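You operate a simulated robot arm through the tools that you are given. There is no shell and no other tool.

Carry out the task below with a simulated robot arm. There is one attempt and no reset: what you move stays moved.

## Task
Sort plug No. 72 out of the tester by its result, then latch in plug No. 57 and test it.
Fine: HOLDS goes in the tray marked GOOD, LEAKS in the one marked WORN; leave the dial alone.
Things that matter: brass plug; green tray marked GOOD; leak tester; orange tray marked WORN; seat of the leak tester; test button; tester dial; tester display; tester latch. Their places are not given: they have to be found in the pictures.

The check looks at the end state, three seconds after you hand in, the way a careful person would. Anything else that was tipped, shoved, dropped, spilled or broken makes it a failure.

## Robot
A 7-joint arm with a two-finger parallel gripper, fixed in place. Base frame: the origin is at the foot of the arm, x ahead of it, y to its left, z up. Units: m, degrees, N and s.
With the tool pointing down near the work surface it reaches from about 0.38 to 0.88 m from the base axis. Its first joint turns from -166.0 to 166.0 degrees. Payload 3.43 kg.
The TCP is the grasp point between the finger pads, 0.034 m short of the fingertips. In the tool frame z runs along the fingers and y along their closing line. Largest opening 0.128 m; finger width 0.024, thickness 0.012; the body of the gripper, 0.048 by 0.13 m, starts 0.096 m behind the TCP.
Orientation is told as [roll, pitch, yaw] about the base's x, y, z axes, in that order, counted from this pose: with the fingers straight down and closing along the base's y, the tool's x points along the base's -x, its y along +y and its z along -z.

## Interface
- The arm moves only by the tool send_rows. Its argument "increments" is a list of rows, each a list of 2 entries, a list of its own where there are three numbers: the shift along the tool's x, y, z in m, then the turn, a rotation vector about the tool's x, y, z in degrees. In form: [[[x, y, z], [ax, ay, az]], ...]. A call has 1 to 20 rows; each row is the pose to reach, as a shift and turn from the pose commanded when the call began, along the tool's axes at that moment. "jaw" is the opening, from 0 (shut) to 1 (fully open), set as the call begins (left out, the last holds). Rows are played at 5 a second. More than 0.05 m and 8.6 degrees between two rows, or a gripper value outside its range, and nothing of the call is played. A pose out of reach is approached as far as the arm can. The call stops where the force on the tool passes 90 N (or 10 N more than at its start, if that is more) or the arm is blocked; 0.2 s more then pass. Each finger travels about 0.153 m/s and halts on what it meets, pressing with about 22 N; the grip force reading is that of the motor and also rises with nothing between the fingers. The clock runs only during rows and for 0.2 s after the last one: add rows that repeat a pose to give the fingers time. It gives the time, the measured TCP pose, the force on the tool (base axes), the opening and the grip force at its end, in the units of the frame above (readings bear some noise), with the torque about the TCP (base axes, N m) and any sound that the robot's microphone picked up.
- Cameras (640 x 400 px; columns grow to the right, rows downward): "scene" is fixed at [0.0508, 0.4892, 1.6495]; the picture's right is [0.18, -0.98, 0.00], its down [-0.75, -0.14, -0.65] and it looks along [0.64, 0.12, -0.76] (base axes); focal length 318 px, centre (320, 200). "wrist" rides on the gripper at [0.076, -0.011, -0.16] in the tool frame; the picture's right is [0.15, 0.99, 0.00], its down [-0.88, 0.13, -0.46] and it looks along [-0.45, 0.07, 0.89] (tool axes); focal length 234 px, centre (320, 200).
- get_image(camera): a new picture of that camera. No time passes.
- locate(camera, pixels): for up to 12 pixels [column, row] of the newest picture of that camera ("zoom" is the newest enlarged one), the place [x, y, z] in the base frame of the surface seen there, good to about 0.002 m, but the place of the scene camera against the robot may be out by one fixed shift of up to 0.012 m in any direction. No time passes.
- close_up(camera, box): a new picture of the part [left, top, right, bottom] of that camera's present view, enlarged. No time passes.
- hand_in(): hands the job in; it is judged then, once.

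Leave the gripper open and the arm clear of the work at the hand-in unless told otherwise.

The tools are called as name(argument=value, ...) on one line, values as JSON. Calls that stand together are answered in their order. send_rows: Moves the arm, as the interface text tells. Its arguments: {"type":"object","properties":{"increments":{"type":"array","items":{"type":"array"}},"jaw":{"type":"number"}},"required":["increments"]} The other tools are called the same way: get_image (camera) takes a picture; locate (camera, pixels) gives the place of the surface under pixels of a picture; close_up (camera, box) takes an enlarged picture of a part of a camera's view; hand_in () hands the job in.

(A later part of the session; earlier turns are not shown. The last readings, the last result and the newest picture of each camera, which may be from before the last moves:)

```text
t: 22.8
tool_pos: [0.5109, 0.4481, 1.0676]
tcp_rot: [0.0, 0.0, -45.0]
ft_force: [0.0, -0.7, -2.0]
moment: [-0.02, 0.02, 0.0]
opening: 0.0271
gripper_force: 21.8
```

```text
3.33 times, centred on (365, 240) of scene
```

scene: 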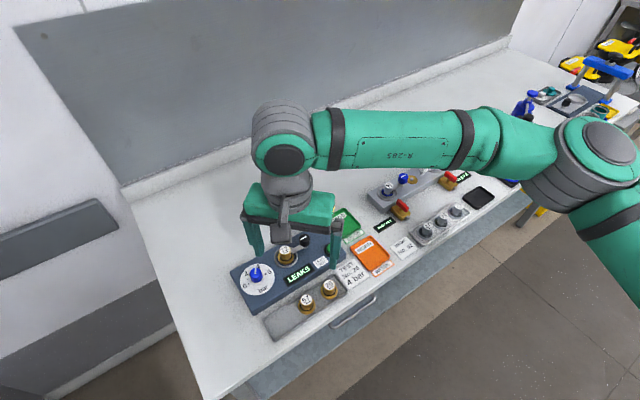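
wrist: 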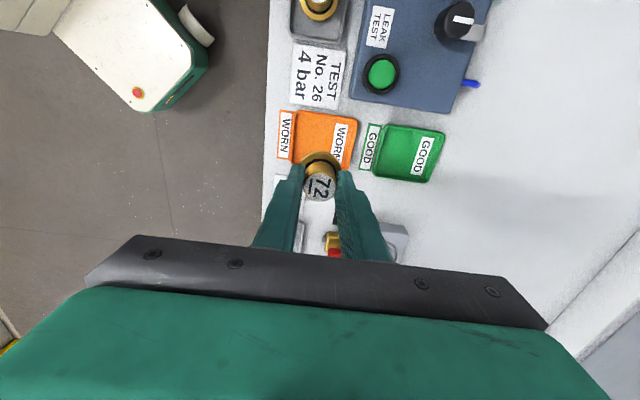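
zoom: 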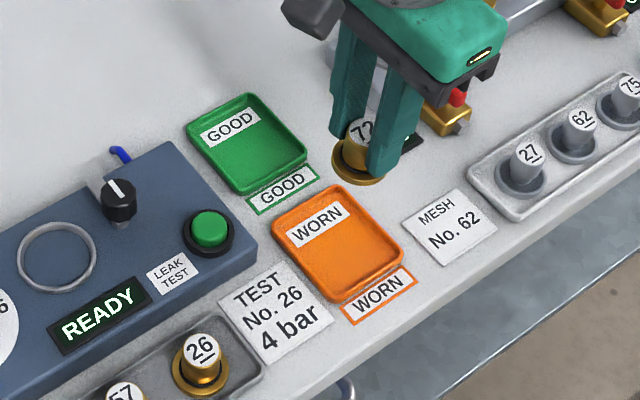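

I'll measure the WORN tray in the wrist view: corners near (298,112), (360,114), (350,165), (291,160), centre (325,137).

close_up(camera="wrist", box=[260, 95, 380, 185])

locate(camera="wrist", pixels=[[298, 113], [357, 115], [351, 164], [293, 158], [325, 137], [315, 130], [330, 145], [297, 135], [357, 140], [328, 112]])

```text
4.44 times, centred on (320, 140) of wrist
```

zoom: 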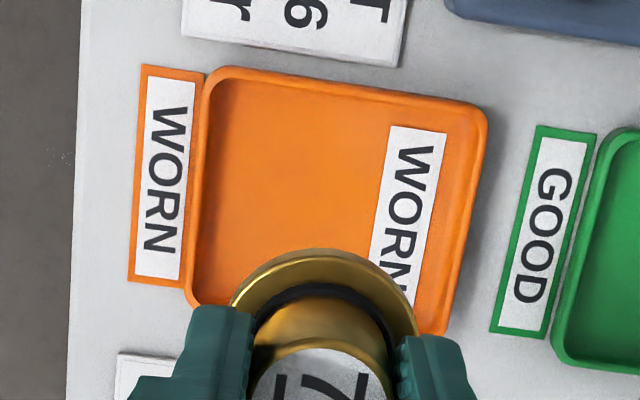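

```text
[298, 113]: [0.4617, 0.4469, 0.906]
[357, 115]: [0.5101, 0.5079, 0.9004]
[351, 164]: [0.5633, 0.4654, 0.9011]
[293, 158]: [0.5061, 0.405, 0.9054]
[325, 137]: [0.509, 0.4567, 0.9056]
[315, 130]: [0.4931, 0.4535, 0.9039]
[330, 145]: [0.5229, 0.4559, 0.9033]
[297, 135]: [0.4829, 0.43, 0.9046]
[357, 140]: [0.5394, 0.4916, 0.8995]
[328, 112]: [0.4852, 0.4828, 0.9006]
```

locate(camera="zoom", pixels=[[218, 82], [475, 118], [440, 325], [200, 290], [300, 180], [330, 230], [250, 150], [345, 85], [480, 200], [200, 200]])

```text
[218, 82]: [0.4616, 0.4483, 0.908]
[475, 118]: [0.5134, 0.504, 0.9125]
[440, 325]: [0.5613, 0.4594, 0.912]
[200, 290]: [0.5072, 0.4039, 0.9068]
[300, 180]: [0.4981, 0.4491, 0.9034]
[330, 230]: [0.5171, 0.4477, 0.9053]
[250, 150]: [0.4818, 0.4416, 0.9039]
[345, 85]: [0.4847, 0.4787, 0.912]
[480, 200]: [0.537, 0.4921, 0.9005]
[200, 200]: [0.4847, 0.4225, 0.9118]
```

Tray centre ≈ (0.511, 0.454), rim 0.912, floor ≈ 0.904. I'll centre the plug over it and lower until the plug's base is about 4 mm over the floor, then check.

send_rows(increments=[[[0.0038, 0.0052, 0], [0, 0, 0]], [[0.0038, 0.0052, 0.03], [0, 0, 0]], [[0.0038, 0.0052, 0.06], [0, 0, 0]], [[0.0038, 0.0052, 0.09], [0, 0, 0]], [[0.0038, 0.0052, 0.111], [0, 0, 0]], [[0.0038, 0.0052, 0.111], [0, 0, 0]]])

get_image(camera="wrist")

close_up(camera="scene", box=[320, 200, 420, 280])

```text
t: 24.2
tool_pos: [0.5101, 0.4546, 0.9603]
tcp_rot: [0.0, 0.1, -44.9]
ft_force: [-0.2, -0.2, -2.0]
moment: [0.0, -0.01, -0.01]
opening: 0.027
gripper_force: 22.1
```

```text
taken
```

wrist: 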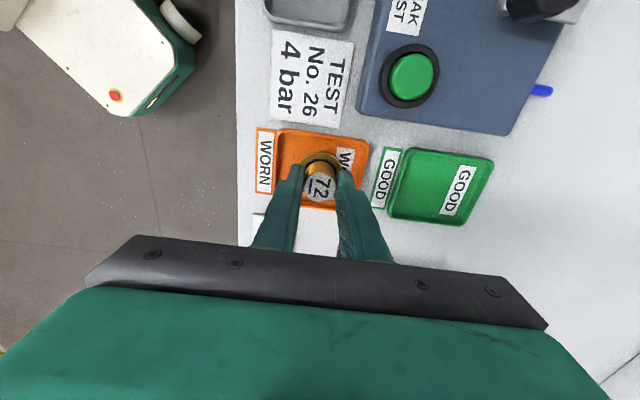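

```text
5.00 times, centred on (370, 240) of scene
```

zoom: 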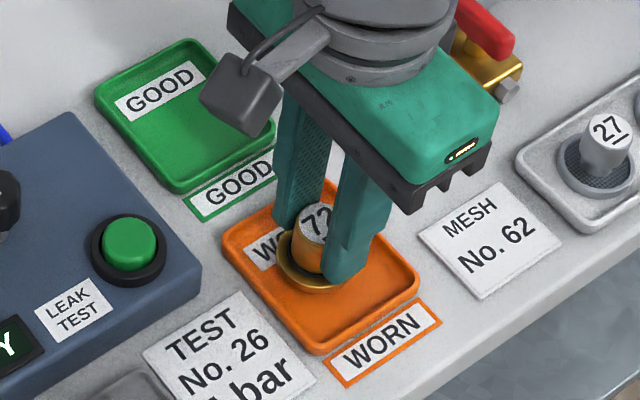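

The plug is centred over the tray floor. Lowering in small steps, watching for contact.

send_rows(increments=[[[0, 0, 0.002], [0, 0, 0]], [[0, 0, 0.0035], [0, 0, 0]], [[0, 0, 0.0035], [0, 0, 0]]])

```text
t: 25.0
tool_pos: [0.5103, 0.454, 0.9567]
tcp_rot: [0.0, 0.0, -45.0]
ft_force: [-1.1, 0.2, -1.7]
moment: [0.02, 0.03, -0.01]
opening: 0.027
gripper_force: 22.2
```

send_rows(increments=[[[0, 0, 0.0012], [0, 0, 0]], [[0, 0, 0.0012], [0, 0, 0]]])

```text
t: 25.6
tool_pos: [0.5119, 0.454, 0.9544]
tcp_rot: [-0.1, 0.0, -45.1]
ft_force: [0.3, 0.2, -2.0]
moment: [-0.04, -0.01, 0.03]
opening: 0.0272
gripper_force: 22.1
```

No contact yet (still just the plug's weight, −2 N). One more millimetre at a time.

send_rows(increments=[[[0, 0, 0.001], [0, 0, 0]], [[0, 0, 0.001], [0, 0, 0]]])

send_rows(increments=[[[0, 0, 0.001], [0, 0, 0]], [[0, 0, 0.001], [0, 0, 0]]])

close_up(camera="scene", box=[340, 215, 410, 275])

```text
t: 26.2
tool_pos: [0.5099, 0.4553, 0.9533]
tcp_rot: [0.0, 0.0, -45.1]
ft_force: [0.2, 0.4, -2.6]
moment: [-0.02, 0.03, 0.01]
opening: 0.0273
gripper_force: 21.8
```

```text
t: 26.8
tool_pos: [0.5099, 0.4535, 0.9547]
tcp_rot: [0.1, -0.1, -45.1]
ft_force: [-2.3, -2.3, 10.5]
moment: [-0.17, 0.18, 0.0]
opening: 0.0269
gripper_force: 21.4
```

```text
6.67 times, centred on (375, 245) of scene
```

zoom: 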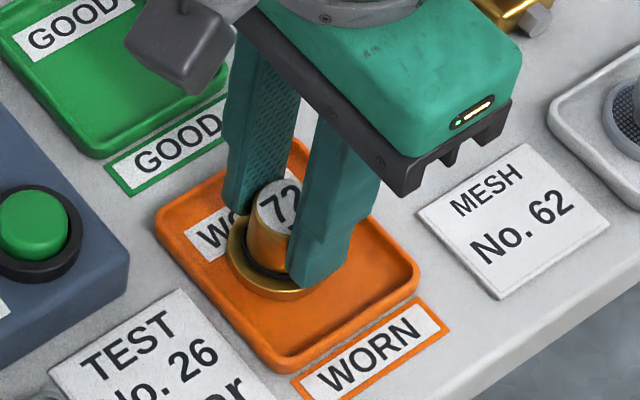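

Contact: +10.5 N upward. Now I open the fingers moderately and lift straight up.

send_rows(increments=[[[0, 0, 0], [0, 0, 0]], [[0, 0, 0], [0, 0, 0]], [[0, 0, 0], [0, 0, 0]]], jaw=0.4)

send_rows(increments=[[[0, 0, -0.01], [0, 0, 0]], [[0, 0, -0.03], [0, 0, 0]], [[0, 0, -0.07], [0, 0, 0]], [[0, 0, -0.11], [0, 0, 0]], [[0, 0, -0.147], [0, 0, 0]], [[0, 0, -0.147], [0, 0, 0]]])

get_image(camera="wrist")

close_up(camera="scene", box=[320, 200, 420, 280])

```text
t: 27.6
tool_pos: [0.5099, 0.455, 0.9536]
tcp_rot: [0.0, 0.0, -45.1]
ft_force: [1.2, 0.2, 0.2]
moment: [-0.02, 0.0, 0.04]
opening: 0.0512
gripper_force: 0.1
```

```text
t: 29.0
tool_pos: [0.5089, 0.4539, 1.1004]
tcp_rot: [0.0, 0.0, -45.0]
ft_force: [-0.7, -0.5, -0.3]
moment: [0.02, -0.06, -0.01]
opening: 0.0513
gripper_force: 0.1
```

```text
taken
```

wrist: 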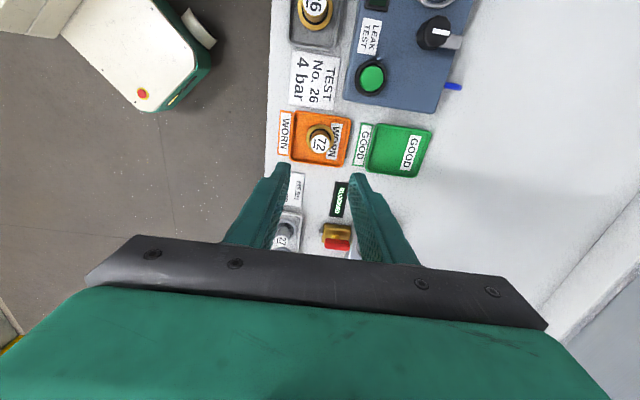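

```text
5.00 times, centred on (370, 240) of scene
```

zoom: 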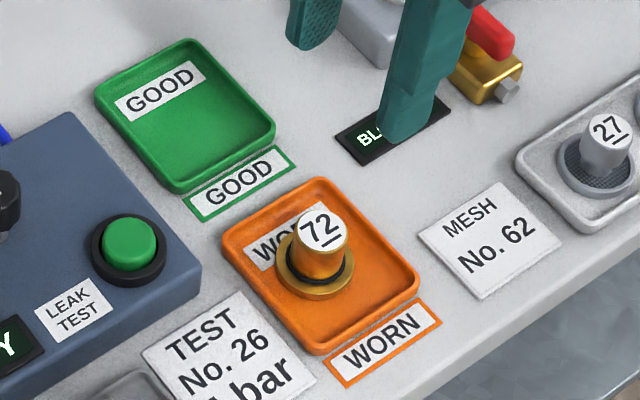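

Plug 72 stands upright in the WORN tray. I'll measure its place with the wrist camera as a calibration of view against the true release point (≈(0.5103, 0.4545)).

close_up(camera="wrist", box=[280, 100, 360, 170])

locate(camera="wrist", pixels=[[319, 144], [320, 143], [318, 145], [319, 126], [316, 10]])

```text
5.71 times, centred on (320, 135) of wrist
```

zoom: 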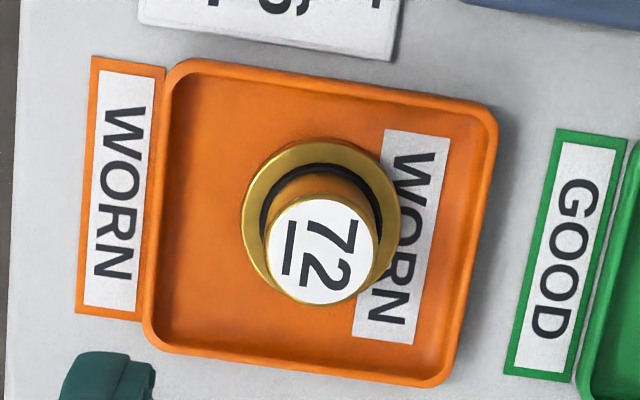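

```text
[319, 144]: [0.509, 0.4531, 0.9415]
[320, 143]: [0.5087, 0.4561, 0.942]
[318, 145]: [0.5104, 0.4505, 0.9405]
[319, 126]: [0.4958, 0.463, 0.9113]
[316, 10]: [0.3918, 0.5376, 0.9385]
```

Calibration agrees within 1 mm. Now I move, at height, to above plug 57 (about (0.338, 0.589)) and look.

send_rows(increments=[[[0.036, -0.0044, 0], [0, 0, 0]], [[0.072, -0.0088, 0], [0, 0, 0]], [[0.108, -0.0132, 0], [0, 0, 0]], [[0.144, -0.0176, 0], [0, 0, 0]], [[0.18, -0.022, 0], [0, 0, 0]], [[0.2167, -0.0265, 0], [0, 0, 0]], [[0.2167, -0.0265, 0], [0, 0, 0]]])

get_image(camera="wrist")

close_up(camera="wrist", box=[260, 90, 380, 190])

```text
t: 30.6
tool_pos: [0.3397, 0.5875, 1.1007]
tcp_rot: [0.0, -0.1, -45.1]
ft_force: [-0.7, -0.2, 0.7]
moment: [0.03, 0.0, 0.0]
opening: 0.0511
gripper_force: 0.1
```

```text
taken
```

wrist: 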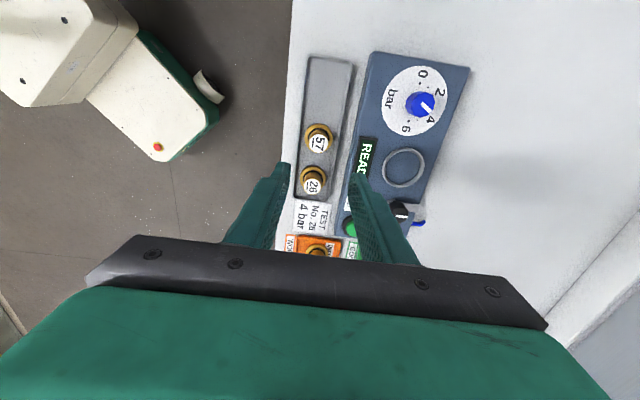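

```text
4.00 times, centred on (320, 140) of wrist
```

zoom: 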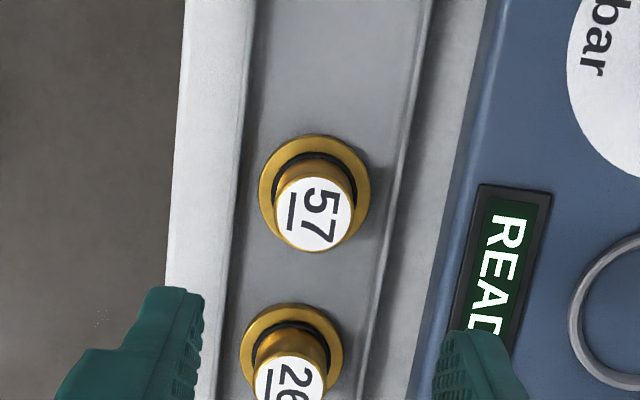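

Plug 57's top centre is at zoom (314,213). Measuring it plus the rack's rim and tester edge.

locate(camera="zoom", pixels=[[314, 213], [291, 377], [316, 137], [262, 195], [368, 195], [465, 200], [400, 200], [245, 200], [330, 270], [604, 310]])

```text
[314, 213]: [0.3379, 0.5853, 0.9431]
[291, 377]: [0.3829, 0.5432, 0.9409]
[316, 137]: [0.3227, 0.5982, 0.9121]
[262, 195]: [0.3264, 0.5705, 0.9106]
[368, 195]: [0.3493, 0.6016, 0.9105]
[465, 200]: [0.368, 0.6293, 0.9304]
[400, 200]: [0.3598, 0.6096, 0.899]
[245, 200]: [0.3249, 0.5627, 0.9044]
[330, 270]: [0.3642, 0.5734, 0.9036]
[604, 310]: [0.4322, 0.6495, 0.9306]
```

Plug 57 centre (0.338, 0.586). Shifting about 2 mm to centre and descending to just above its top.

send_rows(increments=[[[-0.0007, -0.002, 0.035], [0, 0, 0]], [[-0.0007, -0.002, 0.07], [0, 0, 0]], [[-0.0007, -0.002, 0.1], [0, 0, 0]], [[-0.0007, -0.002, 0.115], [0, 0, 0]], [[-0.0007, -0.002, 0.115], [0, 0, 0]]])

close_up(camera="wrist", box=[240, 110, 400, 230])

close_up(camera="scene", box=[250, 240, 370, 330])

```text
t: 31.8
tool_pos: [0.3349, 0.5882, 0.9859]
tcp_rot: [0.0, 0.1, -44.8]
ft_force: [0.3, -0.4, 0.4]
moment: [-0.05, 0.01, -0.01]
opening: 0.051
gripper_force: 0.0
```

```text
3.33 times, centred on (320, 170) of wrist
```

zoom: 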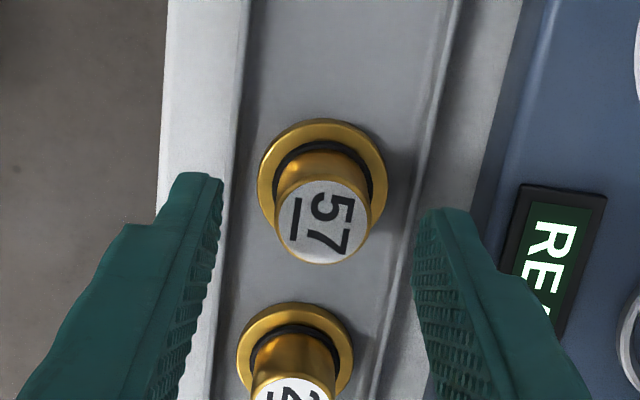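

```text
4.44 times, centred on (310, 285) of scene
```

zoom: 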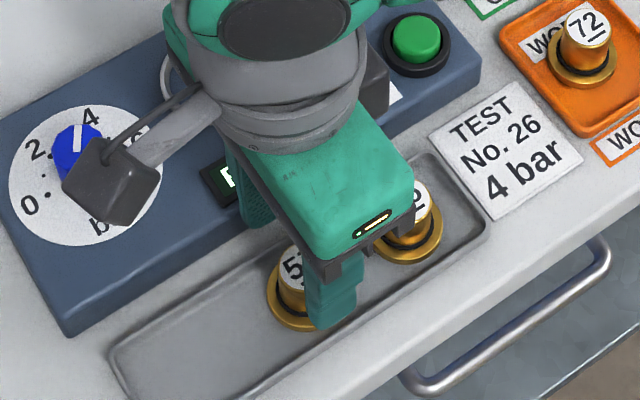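

Well centred, same picture as with plug 72; the front and back fingers clear the tester wall. Descending to the grip height and closing.

send_rows(increments=[[[0, 0, 0.015], [0, 0, 0]], [[0, 0, 0.031], [0, 0, 0]], [[0, 0, 0.031], [0, 0, 0]]])

send_rows(increments=[[[0, 0, 0], [0, 0, 0]], [[0, 0, 0], [0, 0, 0]], [[0, 0, 0], [0, 0, 0]], [[0, 0, 0], [0, 0, 0]]], jaw=0.05)

close_up(camera="wrist", box=[240, 110, 400, 230])

```text
t: 32.6
tool_pos: [0.3376, 0.5863, 0.9542]
tcp_rot: [0.0, 0.0, -45.0]
ft_force: [0.4, -0.2, 0.2]
moment: [0.02, -0.05, 0.01]
opening: 0.0511
gripper_force: 0.0
```

```text
t: 33.6
tool_pos: [0.3372, 0.5863, 0.9549]
tcp_rot: [0.1, -0.1, -45.0]
ft_force: [0.7, 0.8, 0.0]
moment: [0.04, -0.02, -0.01]
opening: 0.0269
gripper_force: 22.1
```

```text
3.33 times, centred on (320, 170) of wrist
```

zoom: 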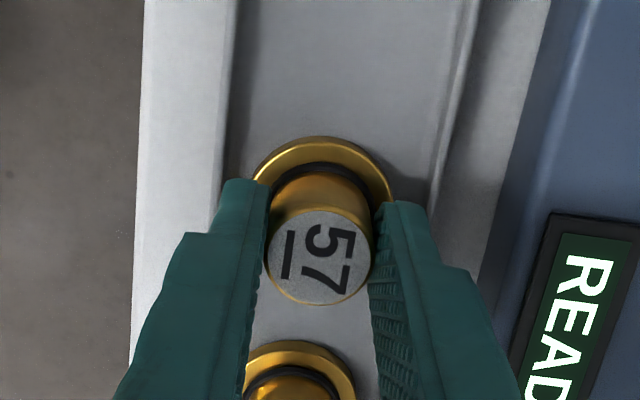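

Plug 57 is gripped exactly as plug 72 was (same picture, opening 0.0269). Lifting it straight up, gently first.

send_rows(increments=[[[0, 0, -0.005], [0, 0, 0]], [[0, 0, -0.012], [0, 0, 0]], [[0, 0, -0.035], [0, 0, 0]], [[0, 0, -0.07], [0, 0, 0]], [[0, 0, -0.1], [0, 0, 0]], [[0, 0, -0.1], [0, 0, 0]]])

get_image(camera="wrist")

get_image(camera="scene")

```text
t: 35.0
tool_pos: [0.3378, 0.5873, 1.0546]
tcp_rot: [0.0, 0.0, -45.1]
ft_force: [-0.3, 0.2, -2.5]
moment: [-0.04, 0.0, -0.02]
opening: 0.0271
gripper_force: 21.7
```

```text
taken
```

wrist: 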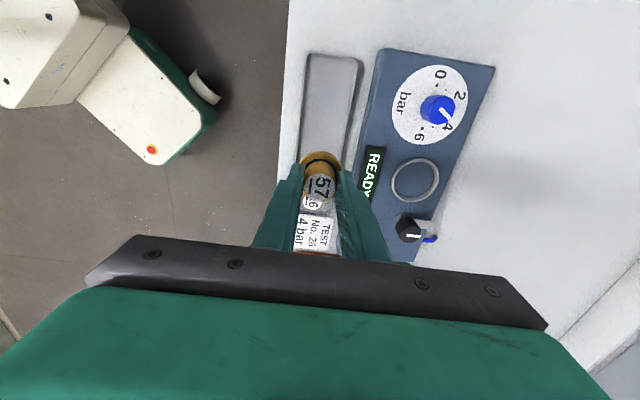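

```text
taken
```

scene: 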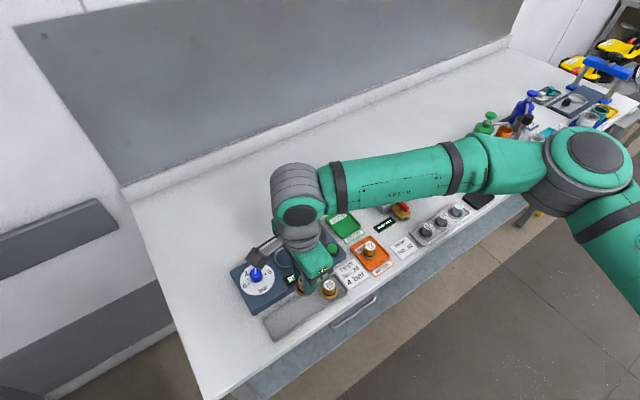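

Plug 57 is up (base ≈1.005). Now moving it sideways to exactly above the seat.

send_rows(increments=[[[-0.004, 0.0255, 0], [0, 0, 0]], [[-0.008, 0.051, 0], [0, 0, 0]], [[-0.012, 0.0765, 0], [0, 0, 0]], [[-0.016, 0.102, 0], [0, 0, 0]], [[-0.0198, 0.1273, 0], [0, 0, 0]], [[-0.0198, 0.1273, 0], [0, 0, 0]]])

get_image(camera="wrist")

close_up(camera="scene", box=[240, 190, 360, 290])

```text
t: 36.4
tool_pos: [0.4432, 0.6621, 1.0522]
tcp_rot: [0.1, 0.1, -45.1]
ft_force: [-0.8, 0.2, -1.3]
moment: [-0.02, -0.01, 0.01]
opening: 0.0269
gripper_force: 22.1
```

```text
taken
```

wrist: 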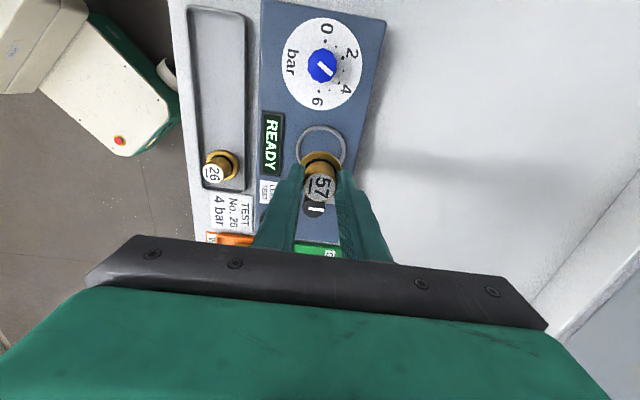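

```text
4.00 times, centred on (300, 240) of scene
```

zoom: 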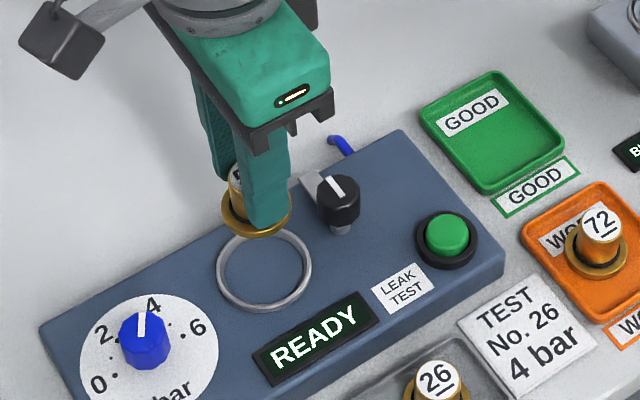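

Plug 57 hangs above the seat. Lowering to about 4–5 mm above the seat floor.

send_rows(increments=[[[0, 0, 0.025], [0, 0, 0]], [[0, 0, 0.05], [0, 0, 0]], [[0, 0, 0.062], [0, 0, 0]], [[0, 0, 0.0675], [0, 0, 0]], [[0, 0, 0.0675], [0, 0, 0]]])

close_up(camera="wrist", box=[240, 110, 400, 230])

close_up(camera="scene", box=[260, 210, 340, 280])

```text
t: 37.6
tool_pos: [0.4421, 0.6619, 0.9854]
tcp_rot: [0.1, 0.0, -45.1]
ft_force: [-0.3, -0.4, -1.6]
moment: [-0.04, 0.02, 0.0]
opening: 0.0272
gripper_force: 21.8
```

```text
3.33 times, centred on (320, 170) of wrist
```

zoom: 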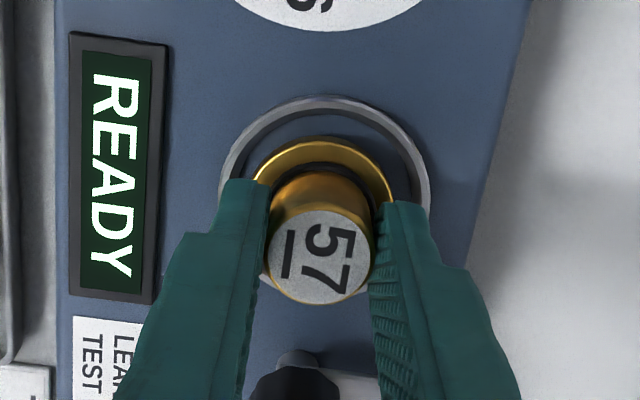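

```text
5.71 times, centred on (300, 245) of scene
```

zoom: 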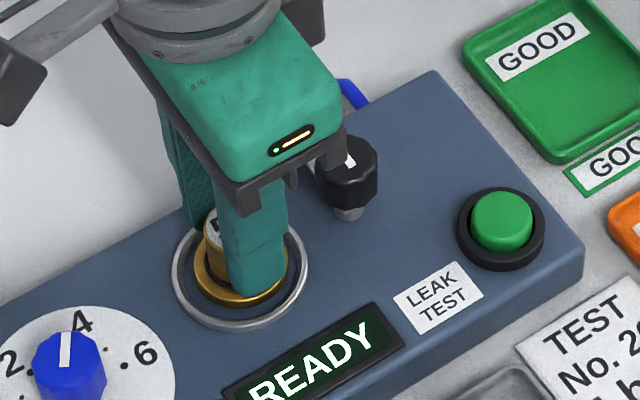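

The plug's flange is centred inside the ring. Lowering in small steps until contact.

send_rows(increments=[[[0, 0, 0.0015], [0, 0, 0]], [[0, 0, 0.003], [0, 0, 0]], [[0, 0, 0.003], [0, 0, 0]]])

send_rows(increments=[[[0, 0, 0.001], [0, 0, 0]], [[0, 0, 0.001], [0, 0, 0]]])

```text
t: 38.4
tool_pos: [0.4381, 0.6645, 0.9837]
tcp_rot: [0.0, 0.0, -44.8]
ft_force: [-1.2, 1.2, -2.6]
moment: [-0.06, -0.08, 0.02]
opening: 0.027
gripper_force: 22.2
```

```text
t: 39.0
tool_pos: [0.4409, 0.6631, 0.9819]
tcp_rot: [0.0, 0.0, -45.0]
ft_force: [0.1, 0.1, -1.7]
moment: [-0.04, -0.01, 0.02]
opening: 0.0272
gripper_force: 21.6
```

send_rows(increments=[[[0, 0, 0.001], [0, 0, 0]], [[0, 0, 0.001], [0, 0, 0]]])

send_rows(increments=[[[0, 0, 0.0008], [0, 0, 0]], [[0, 0, 0.0008], [0, 0, 0]]])

```text
t: 39.6
tool_pos: [0.442, 0.6625, 0.9818]
tcp_rot: [0.0, 0.0, -45.1]
ft_force: [0.0, 0.3, -1.5]
moment: [0.0, -0.02, -0.01]
opening: 0.0271
gripper_force: 21.8
```

```text
t: 40.2
tool_pos: [0.4424, 0.6623, 0.981]
tcp_rot: [0.0, 0.0, -45.0]
ft_force: [0.0, -0.6, 1.7]
moment: [-0.05, 0.03, 0.0]
opening: 0.0271
gripper_force: 21.7
```

Contact made (+1.7 N from −1.7 N) at the height where plug 72 stood. Opening the fingers and lifting away.

send_rows(increments=[[[0, 0, 0], [0, 0, 0]], [[0, 0, 0], [0, 0, 0]], [[0, 0, 0], [0, 0, 0]]], jaw=0.4)

send_rows(increments=[[[0, 0, -0.01], [0, 0, 0]], [[0, 0, -0.03], [0, 0, 0]], [[0, 0, -0.07], [0, 0, 0]], [[0, 0, -0.119], [0, 0, 0]], [[0, 0, -0.119], [0, 0, 0]]])

close_up(camera="wrist", box=[240, 110, 400, 230])

close_up(camera="scene", box=[240, 190, 360, 290])

```text
t: 41.0
tool_pos: [0.4428, 0.6638, 0.9811]
tcp_rot: [0.0, -0.1, -45.0]
ft_force: [-0.2, -0.4, -0.2]
moment: [0.01, -0.04, -0.02]
opening: 0.0511
gripper_force: 0.0
```

```text
t: 42.2
tool_pos: [0.4422, 0.6641, 1.1021]
tcp_rot: [0.0, 0.0, -45.0]
ft_force: [0.3, -0.2, 0.0]
moment: [-0.03, -0.02, 0.0]
opening: 0.0512
gripper_force: 0.1
```

```text
3.33 times, centred on (320, 170) of wrist
```

zoom: 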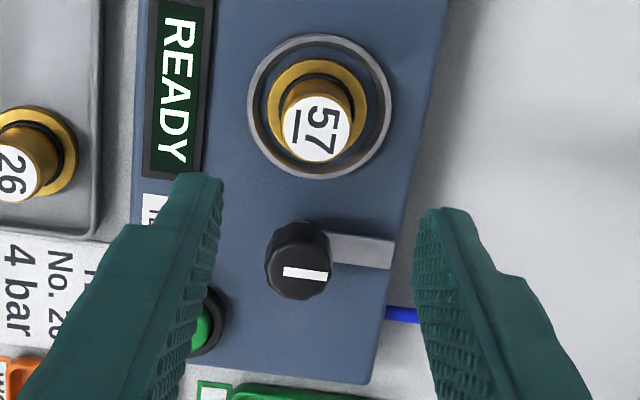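

```text
4.00 times, centred on (300, 240) of scene
```

zoom: 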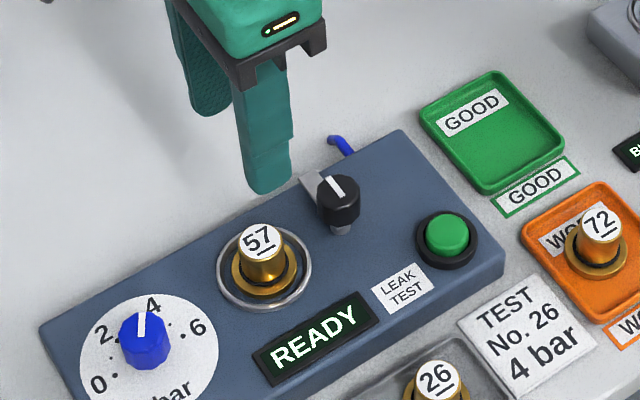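

Plug 57 stands upright and centred in the seat. Now back to the latch: moving above the knob, turning the tool to −133°, centred on the knob axis worked out from the earlier forces, fingers at 0.041.

send_rows(increments=[[[-0.0054, 0, 0], [0, 0, 8]], [[-0.0108, 0, 0], [0, 0, 16]], [[-0.0162, 0, 0], [0, 0, 24]], [[-0.0216, 0, 0], [0, 0, 32]], [[-0.027, 0.0005, 0], [0, 0, 40]], [[-0.0324, 0.0006, 0], [0, 0, 48]], [[-0.0378, 0.0008, 0], [0, 0, 56]], [[-0.0432, 0.001, 0], [0, 0, 64]], [[-0.0486, 0.001, 0], [0, 0, 72]], [[-0.054, 0.0012, 0], [0, 0, 80]], [[-0.0592, 0.0012, 0], [0, 0, 88]], [[-0.0592, 0.0012, 0], [0, 0, 88]]], jaw=0.32)

get_image(camera="wrist")

close_up(camera="wrist", box=[240, 110, 400, 230])

```text
t: 44.8
tool_pos: [0.4829, 0.6224, 1.1005]
tcp_rot: [0.0, 0.1, -133.0]
ft_force: [-0.3, -0.3, -0.8]
moment: [0.01, 0.01, 0.0]
opening: 0.0411
gripper_force: 0.1
```

```text
taken
```

wrist: 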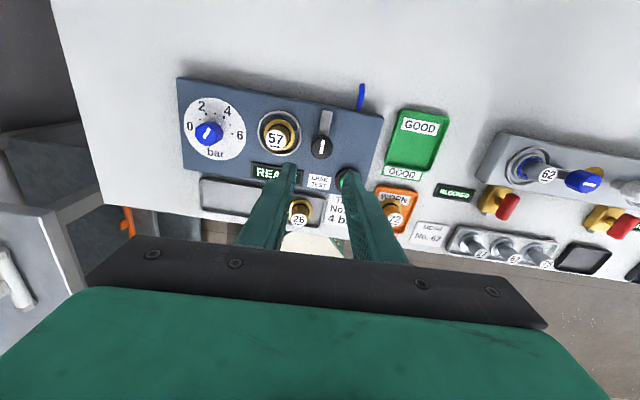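

```text
3.33 times, centred on (320, 170) of wrist
```

zoom: 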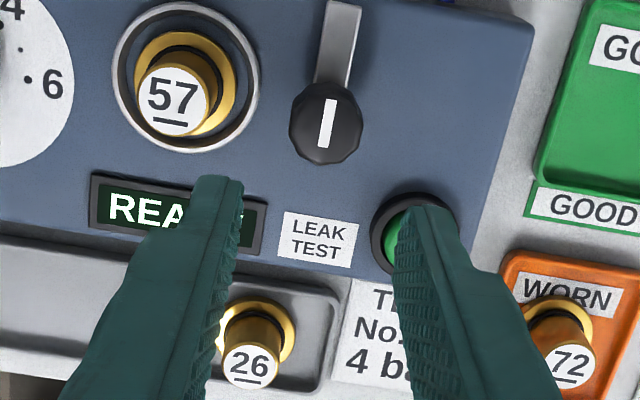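

Good line-up. Descending to just above the knob first.

send_rows(increments=[[[0, 0, 0.03], [0, 0, 0]], [[0, 0, 0.06], [0, 0, 0]], [[0, 0, 0.08], [0, 0, 0]], [[0, 0, 0.08], [0, 0, 0]]])

close_up(camera="wrist", box=[240, 110, 400, 230])

close_up(camera="scene", box=[260, 200, 350, 280])

```text
t: 45.8
tool_pos: [0.4852, 0.6224, 1.0195]
tcp_rot: [0.0, 0.1, -133.0]
ft_force: [-0.6, 0.0, 0.2]
moment: [0.0, 0.0, 0.0]
opening: 0.0412
gripper_force: 0.0
```

```text
3.33 times, centred on (320, 170) of wrist
```

zoom: 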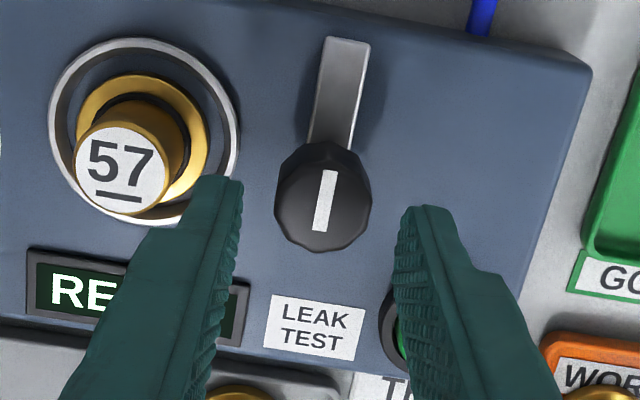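

```text
5.00 times, centred on (305, 240) of scene
```

zoom: 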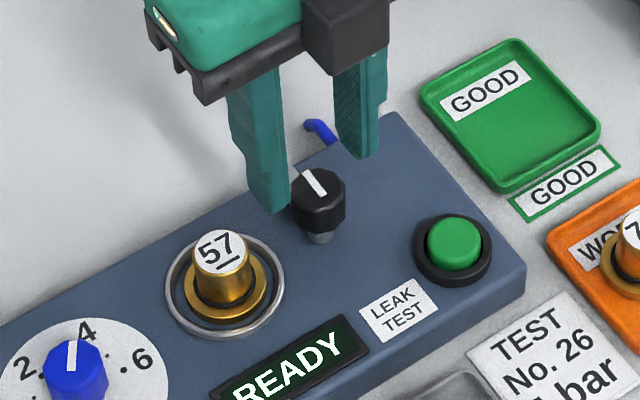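

Knob sits well between the fingers (about 1–2 mm offset, corrected now). Descending to grip height and closing on the knob.

send_rows(increments=[[[0.001, 0.0008, 0.012], [0, 0, 0]], [[0.001, 0.0008, 0.029], [0, 0, 0]], [[0.001, 0.0008, 0.029], [0, 0, 0]]])

send_rows(increments=[[[0, 0, 0], [0, 0, 0]], [[0, 0, 0], [0, 0, 0]], [[0, 0, 0], [0, 0, 0]], [[0, 0, 0], [0, 0, 0]]], jaw=0.1)

close_up(camera="wrist", box=[240, 110, 400, 230])

```text
t: 46.6
tool_pos: [0.4863, 0.6222, 0.9911]
tcp_rot: [0.0, 0.0, -133.0]
ft_force: [-0.2, 0.2, -0.3]
moment: [0.03, 0.04, -0.01]
opening: 0.041
gripper_force: 0.0
```

```text
t: 47.6
tool_pos: [0.4845, 0.6224, 0.9913]
tcp_rot: [0.0, 0.0, -133.0]
ft_force: [-2.1, 3.8, -0.4]
moment: [0.26, -0.25, 0.03]
opening: 0.0275
gripper_force: 44.9
```

```text
3.33 times, centred on (320, 170) of wrist
```

zoom: 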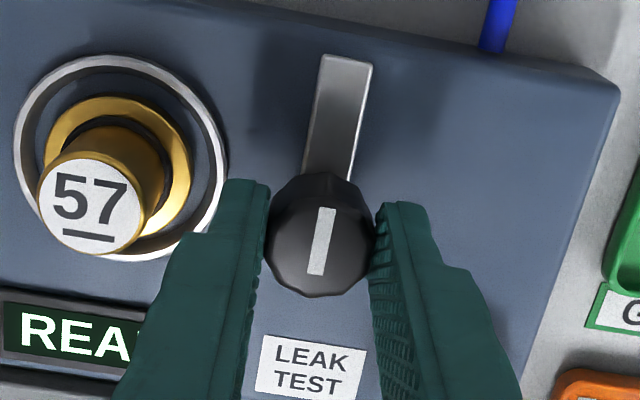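

Gripped with almost no side force. Turning counter-clockwise 16° first and checking.

send_rows(increments=[[[0, 0, 0], [0, 0, -8]], [[0, 0, 0], [0, 0, -16]], [[0, 0, 0], [0, 0, -16]]])

```text
t: 48.4
tool_pos: [0.4855, 0.6226, 0.9915]
tcp_rot: [0.0, 0.0, -117.0]
ft_force: [-6.1, 5.0, -3.2]
moment: [-0.08, -0.11, -0.03]
opening: 0.0274
gripper_force: 45.2
```

Forces stay low. Continuing 24° with a half-millimetre correction.

send_rows(increments=[[[0.0001, -0.0003, 0], [0, 0, -8]], [[0.0001, -0.0006, 0], [0, 0, -16]], [[0.0001, -0.0006, 0], [0, 0, -24]], [[0.0001, -0.0006, 0], [0, 0, -24]]])

```text
t: 49.4
tool_pos: [0.4838, 0.6231, 0.9915]
tcp_rot: [0.1, 0.0, -93.0]
ft_force: [-5.9, 9.9, -2.3]
moment: [0.08, -0.16, 0.0]
opening: 0.0277
gripper_force: 45.4
```

send_rows(increments=[[[0.0005, -0.0003, 0], [0, 0, -8]], [[0.0008, -0.0006, 0], [0, 0, -16]], [[0.0008, -0.0006, 0], [0, 0, -24]], [[0.0008, -0.0006, 0], [0, 0, -24]]])

close_up(camera="wrist", box=[240, 110, 400, 230])

close_up(camera="scene", box=[260, 200, 350, 280])

```text
t: 50.4
tool_pos: [0.4844, 0.6235, 0.9907]
tcp_rot: [0.0, -0.1, -68.8]
ft_force: [-11.7, 3.5, 2.4]
moment: [-0.43, -0.22, -0.02]
opening: 0.0275
gripper_force: 44.4
```

```text
3.33 times, centred on (320, 170) of wrist
```

zoom: 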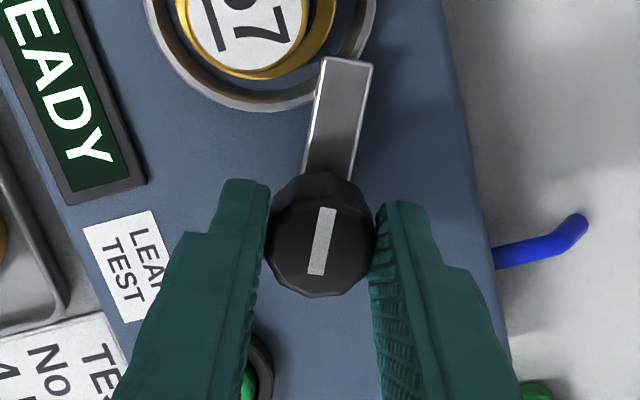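

```text
5.00 times, centred on (305, 240) of scene
```

zoom: 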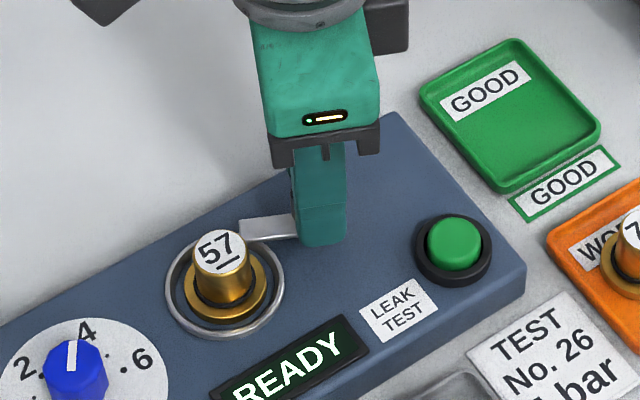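

The arm is now approaching plug 57's flange. Another 14°, watching torque.

send_rows(increments=[[[0.0004, -0.0006, 0], [0, 0, -7]], [[0.0006, -0.0008, 0], [0, 0, -14]], [[0.0006, -0.0008, 0], [0, 0, -14]]])

close_up(camera="wrist", box=[240, 110, 400, 230])

```text
t: 51.2
tool_pos: [0.4845, 0.6222, 0.9909]
tcp_rot: [0.0, 0.1, -55.0]
ft_force: [-5.4, -2.6, 4.6]
moment: [-0.25, 0.62, 0.02]
opening: 0.0277
gripper_force: 45.0
```

```text
3.33 times, centred on (320, 170) of wrist
```

zoom: 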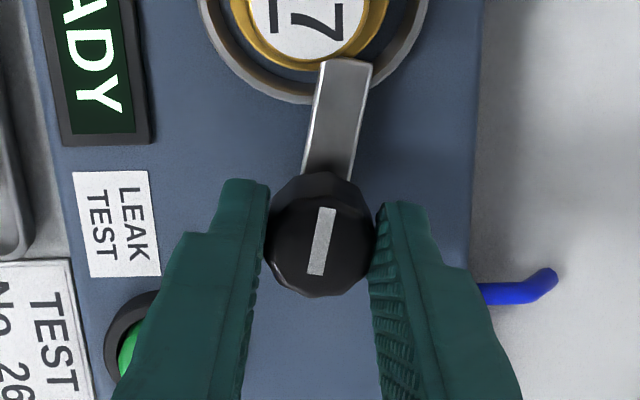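

Ten degrees remain to the original closed position. Turning 5° + 5° and checking.

send_rows(increments=[[[0, -0.0003, 0], [0, 0, -5]], [[0, -0.0005, 0], [0, 0, -10]], [[0, -0.0005, 0], [0, 0, -10]]])

close_up(camera="wrist", box=[240, 80, 400, 200])

close_up(camera="scene", box=[260, 200, 350, 280])

```text
t: 52.0
tool_pos: [0.4836, 0.6227, 0.9907]
tcp_rot: [0.0, 0.0, -44.9]
ft_force: [-5.3, -4.0, -2.7]
moment: [0.26, -0.16, 0.0]
opening: 0.0275
gripper_force: 44.9
```

```text
3.33 times, centred on (320, 140) of wrist
```

zoom: 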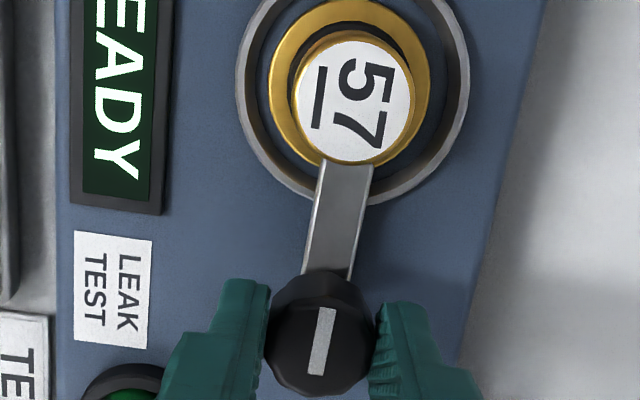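

```text
5.00 times, centred on (305, 240) of scene
```

zoom: 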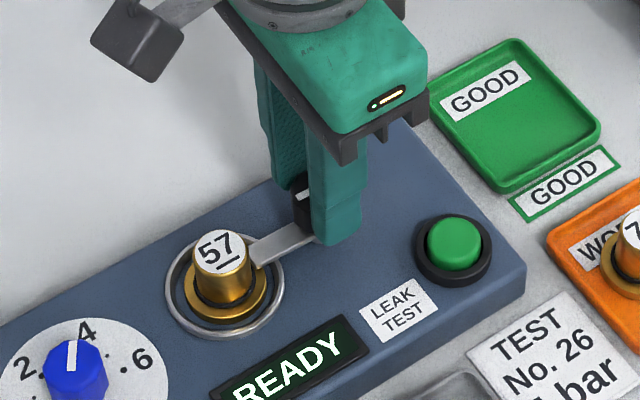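

Compared with the original picture the arm is about 3–4° short of where it was over plug 72. Turning 4° more, gently.

send_rows(increments=[[[0, 0, 0], [0, 0, -2]], [[0, 0, 0], [0, 0, -4]], [[0, 0, 0], [0, 0, -4]]])

close_up(camera="wrist", box=[240, 80, 400, 200])

close_up(camera="scene", box=[270, 220, 350, 270])

```text
t: 52.8
tool_pos: [0.483, 0.6221, 0.9913]
tcp_rot: [0.0, 0.1, -41.1]
ft_force: [-3.9, -7.3, -4.8]
moment: [0.02, -0.19, -0.39]
opening: 0.0275
gripper_force: 45.0
```

```text
3.33 times, centred on (320, 140) of wrist
```

zoom: 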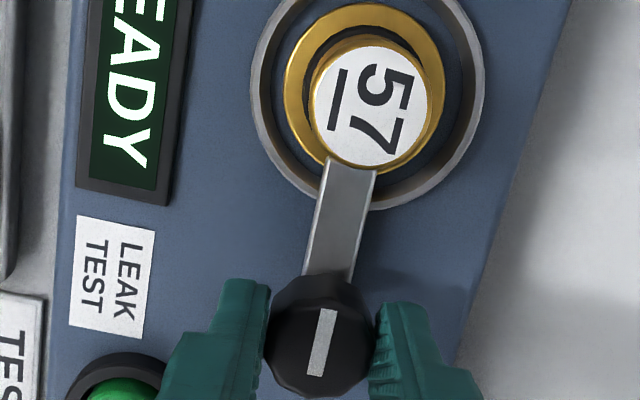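

```text
8.00 times, centred on (310, 245) of scene
```

zoom: 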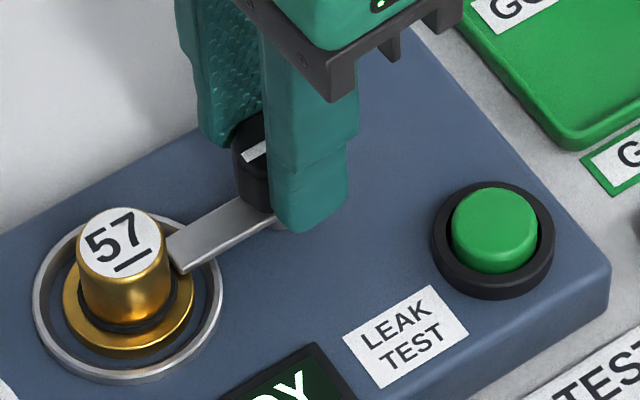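

The arm is at its original closed position and a stop is now felt (−0.39 N m); the scene picture matches the original. Releasing the knob and lifting straight up.

send_rows(increments=[[[0, 0, 0], [0, 0, 0]], [[0, 0, 0], [0, 0, 0]], [[0, 0, 0], [0, 0, 0]]], jaw=0.4)

send_rows(increments=[[[0, 0, -0.015], [0, 0, 0]], [[0, 0, -0.04], [0, 0, 0]], [[0, 0, -0.08], [0, 0, 0]], [[0, 0, -0.109], [0, 0, 0]], [[0, 0, -0.109], [0, 0, 0]]])

get_image(camera="wrist")

close_up(camera="scene", box=[260, 210, 350, 290])

```text
t: 53.6
tool_pos: [0.4824, 0.6231, 0.9915]
tcp_rot: [0.0, 0.0, -41.1]
ft_force: [-0.4, -0.2, -0.8]
moment: [0.0, 0.0, 0.04]
opening: 0.0511
gripper_force: 0.1
```

```text
t: 54.8
tool_pos: [0.4839, 0.6238, 1.1003]
tcp_rot: [0.0, 0.0, -41.1]
ft_force: [0.1, -0.3, -0.5]
moment: [0.01, 0.0, -0.01]
opening: 0.0511
gripper_force: 0.1
```

```text
taken
```

wrist: 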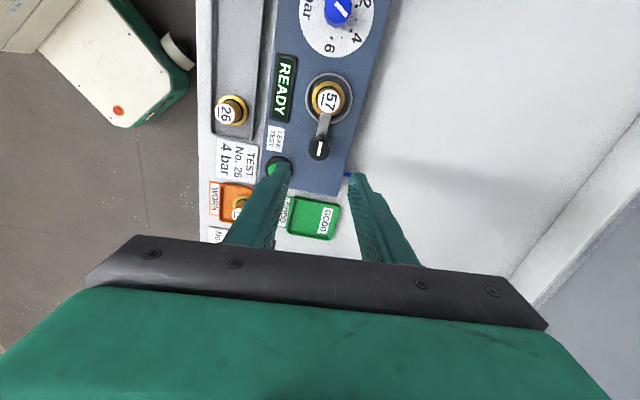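

```text
5.00 times, centred on (305, 250) of scene
```

zoom: 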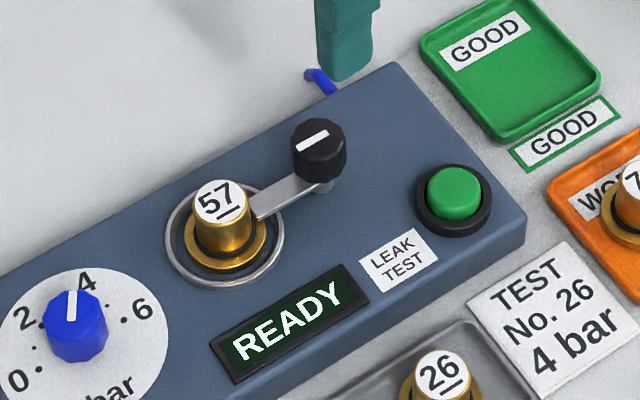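

Plug 57 is latched in and the display reads READY. Next is the test button: closing the fingers and moving above it (about (0.480, 0.553)) at height to measure it.

send_rows(increments=[[[-0.011, -0.0137, 0], [0, 0, 1]], [[-0.022, -0.0274, 0], [0, 0, 2]], [[-0.033, -0.0411, 0], [0, 0, 3]], [[-0.0437, -0.0548, 0], [0, 0, 4]], [[-0.0437, -0.0548, 0], [0, 0, 4]]], jaw=0.0)

get_image(camera="wrist")

close_up(camera="wrist", box=[260, 90, 380, 190])

```text
t: 56.0
tool_pos: [0.4812, 0.5517, 1.1009]
tcp_rot: [0.0, 0.0, -45.1]
ft_force: [0.2, 0.9, 0.4]
moment: [0.01, 0.01, 0.04]
opening: 0.0
gripper_force: 21.5
```

```text
taken
```

wrist: 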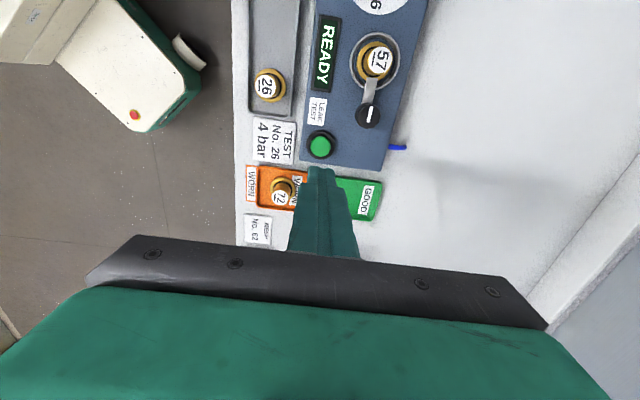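

```text
4.00 times, centred on (320, 140) of wrist
```

zoom: 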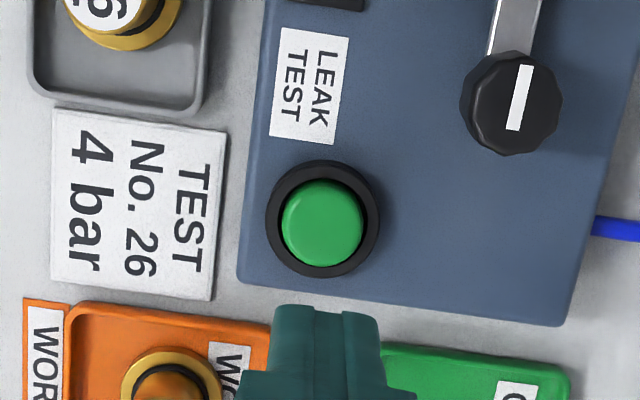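

Button cap top centre at zoom (320,226). Measuring it and its bezel.

locate(camera="zoom", pixels=[[320, 226], [322, 222], [320, 168], [272, 215], [374, 215], [322, 272], [290, 225], [352, 225], [318, 258], [500, 250]])

```text
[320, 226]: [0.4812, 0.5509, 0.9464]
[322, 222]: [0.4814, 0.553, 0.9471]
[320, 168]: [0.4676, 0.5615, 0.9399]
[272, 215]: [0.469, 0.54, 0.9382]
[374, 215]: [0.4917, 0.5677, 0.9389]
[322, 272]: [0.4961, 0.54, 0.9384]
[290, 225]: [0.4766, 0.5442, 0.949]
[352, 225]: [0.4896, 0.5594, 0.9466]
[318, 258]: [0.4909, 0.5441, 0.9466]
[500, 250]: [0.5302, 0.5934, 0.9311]
```

Button centre (0.481, 0.552), cap top 0.9465, bezel 0.9385; the closed fingertips are right above. Descending to about 3–4 mm above the cap.

send_rows(increments=[[[0, 0, 0.04], [0, 0, 0]], [[0, 0, 0.08], [0, 0, 0]], [[0, 0, 0.105], [0, 0, 0]], [[0, 0, 0.116], [0, 0, 0]], [[0, 0, 0.116], [0, 0, 0]]])

close_up(camera="scene", box=[270, 200, 370, 290])

close_up(camera="wrist", box=[260, 110, 380, 210])

```text
t: 57.2
tool_pos: [0.4796, 0.5517, 0.984]
tcp_rot: [0.0, -0.1, -45.1]
ft_force: [0.5, 0.0, 0.1]
moment: [0.02, -0.02, 0.02]
opening: 0.0002
gripper_force: 22.4
```

```text
4.44 times, centred on (320, 245) of scene
```

zoom: 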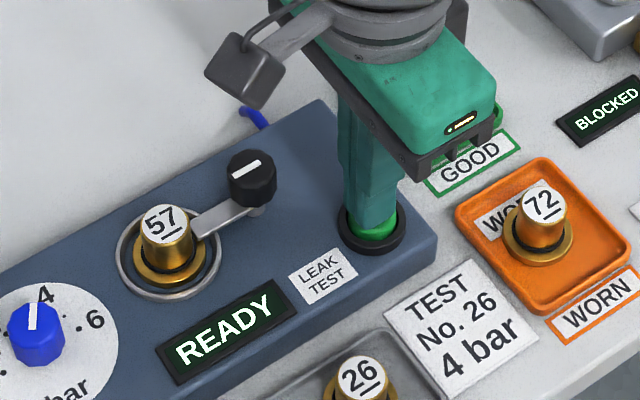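

```text
4.00 times, centred on (320, 160) of wrist
```

zoom: 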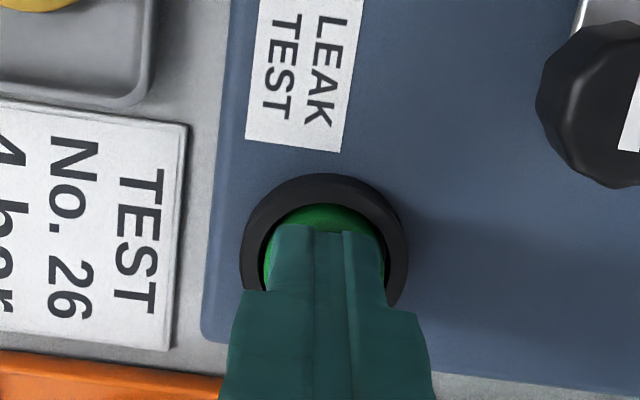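

Fingertips are centred over the cap. Pressing down in small steps, watching force and sound.

send_rows(increments=[[[0, 0, 0.0015], [0, 0, 0]], [[0, 0, 0.003], [0, 0, 0]], [[0, 0, 0.0045], [0, 0, 0]]])

```text
t: 58.0
tool_pos: [0.4811, 0.5533, 0.9796]
tcp_rot: [0.0, -0.1, -45.1]
ft_force: [-0.1, -0.9, 0.8]
moment: [-0.03, -0.01, 0.0]
opening: 0.0
gripper_force: 21.5
```

send_rows(increments=[[[0, 0, 0.001], [0, 0, 0]], [[0, 0, 0.002], [0, 0, 0]]])

close_up(camera="scene", box=[270, 200, 370, 290])

```text
t: 58.6
tool_pos: [0.4809, 0.5535, 0.9776]
tcp_rot: [0.0, 0.0, -45.2]
ft_force: [0.8, -0.3, 0.9]
moment: [-0.04, 0.0, -0.01]
opening: 0.0
gripper_force: 21.8
```

```text
4.44 times, centred on (320, 245) of scene
```

zoom: 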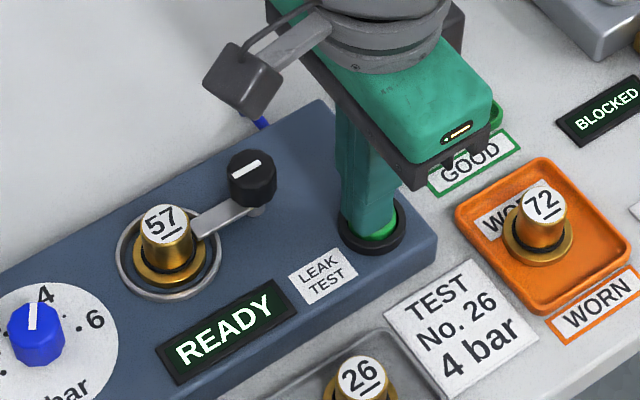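

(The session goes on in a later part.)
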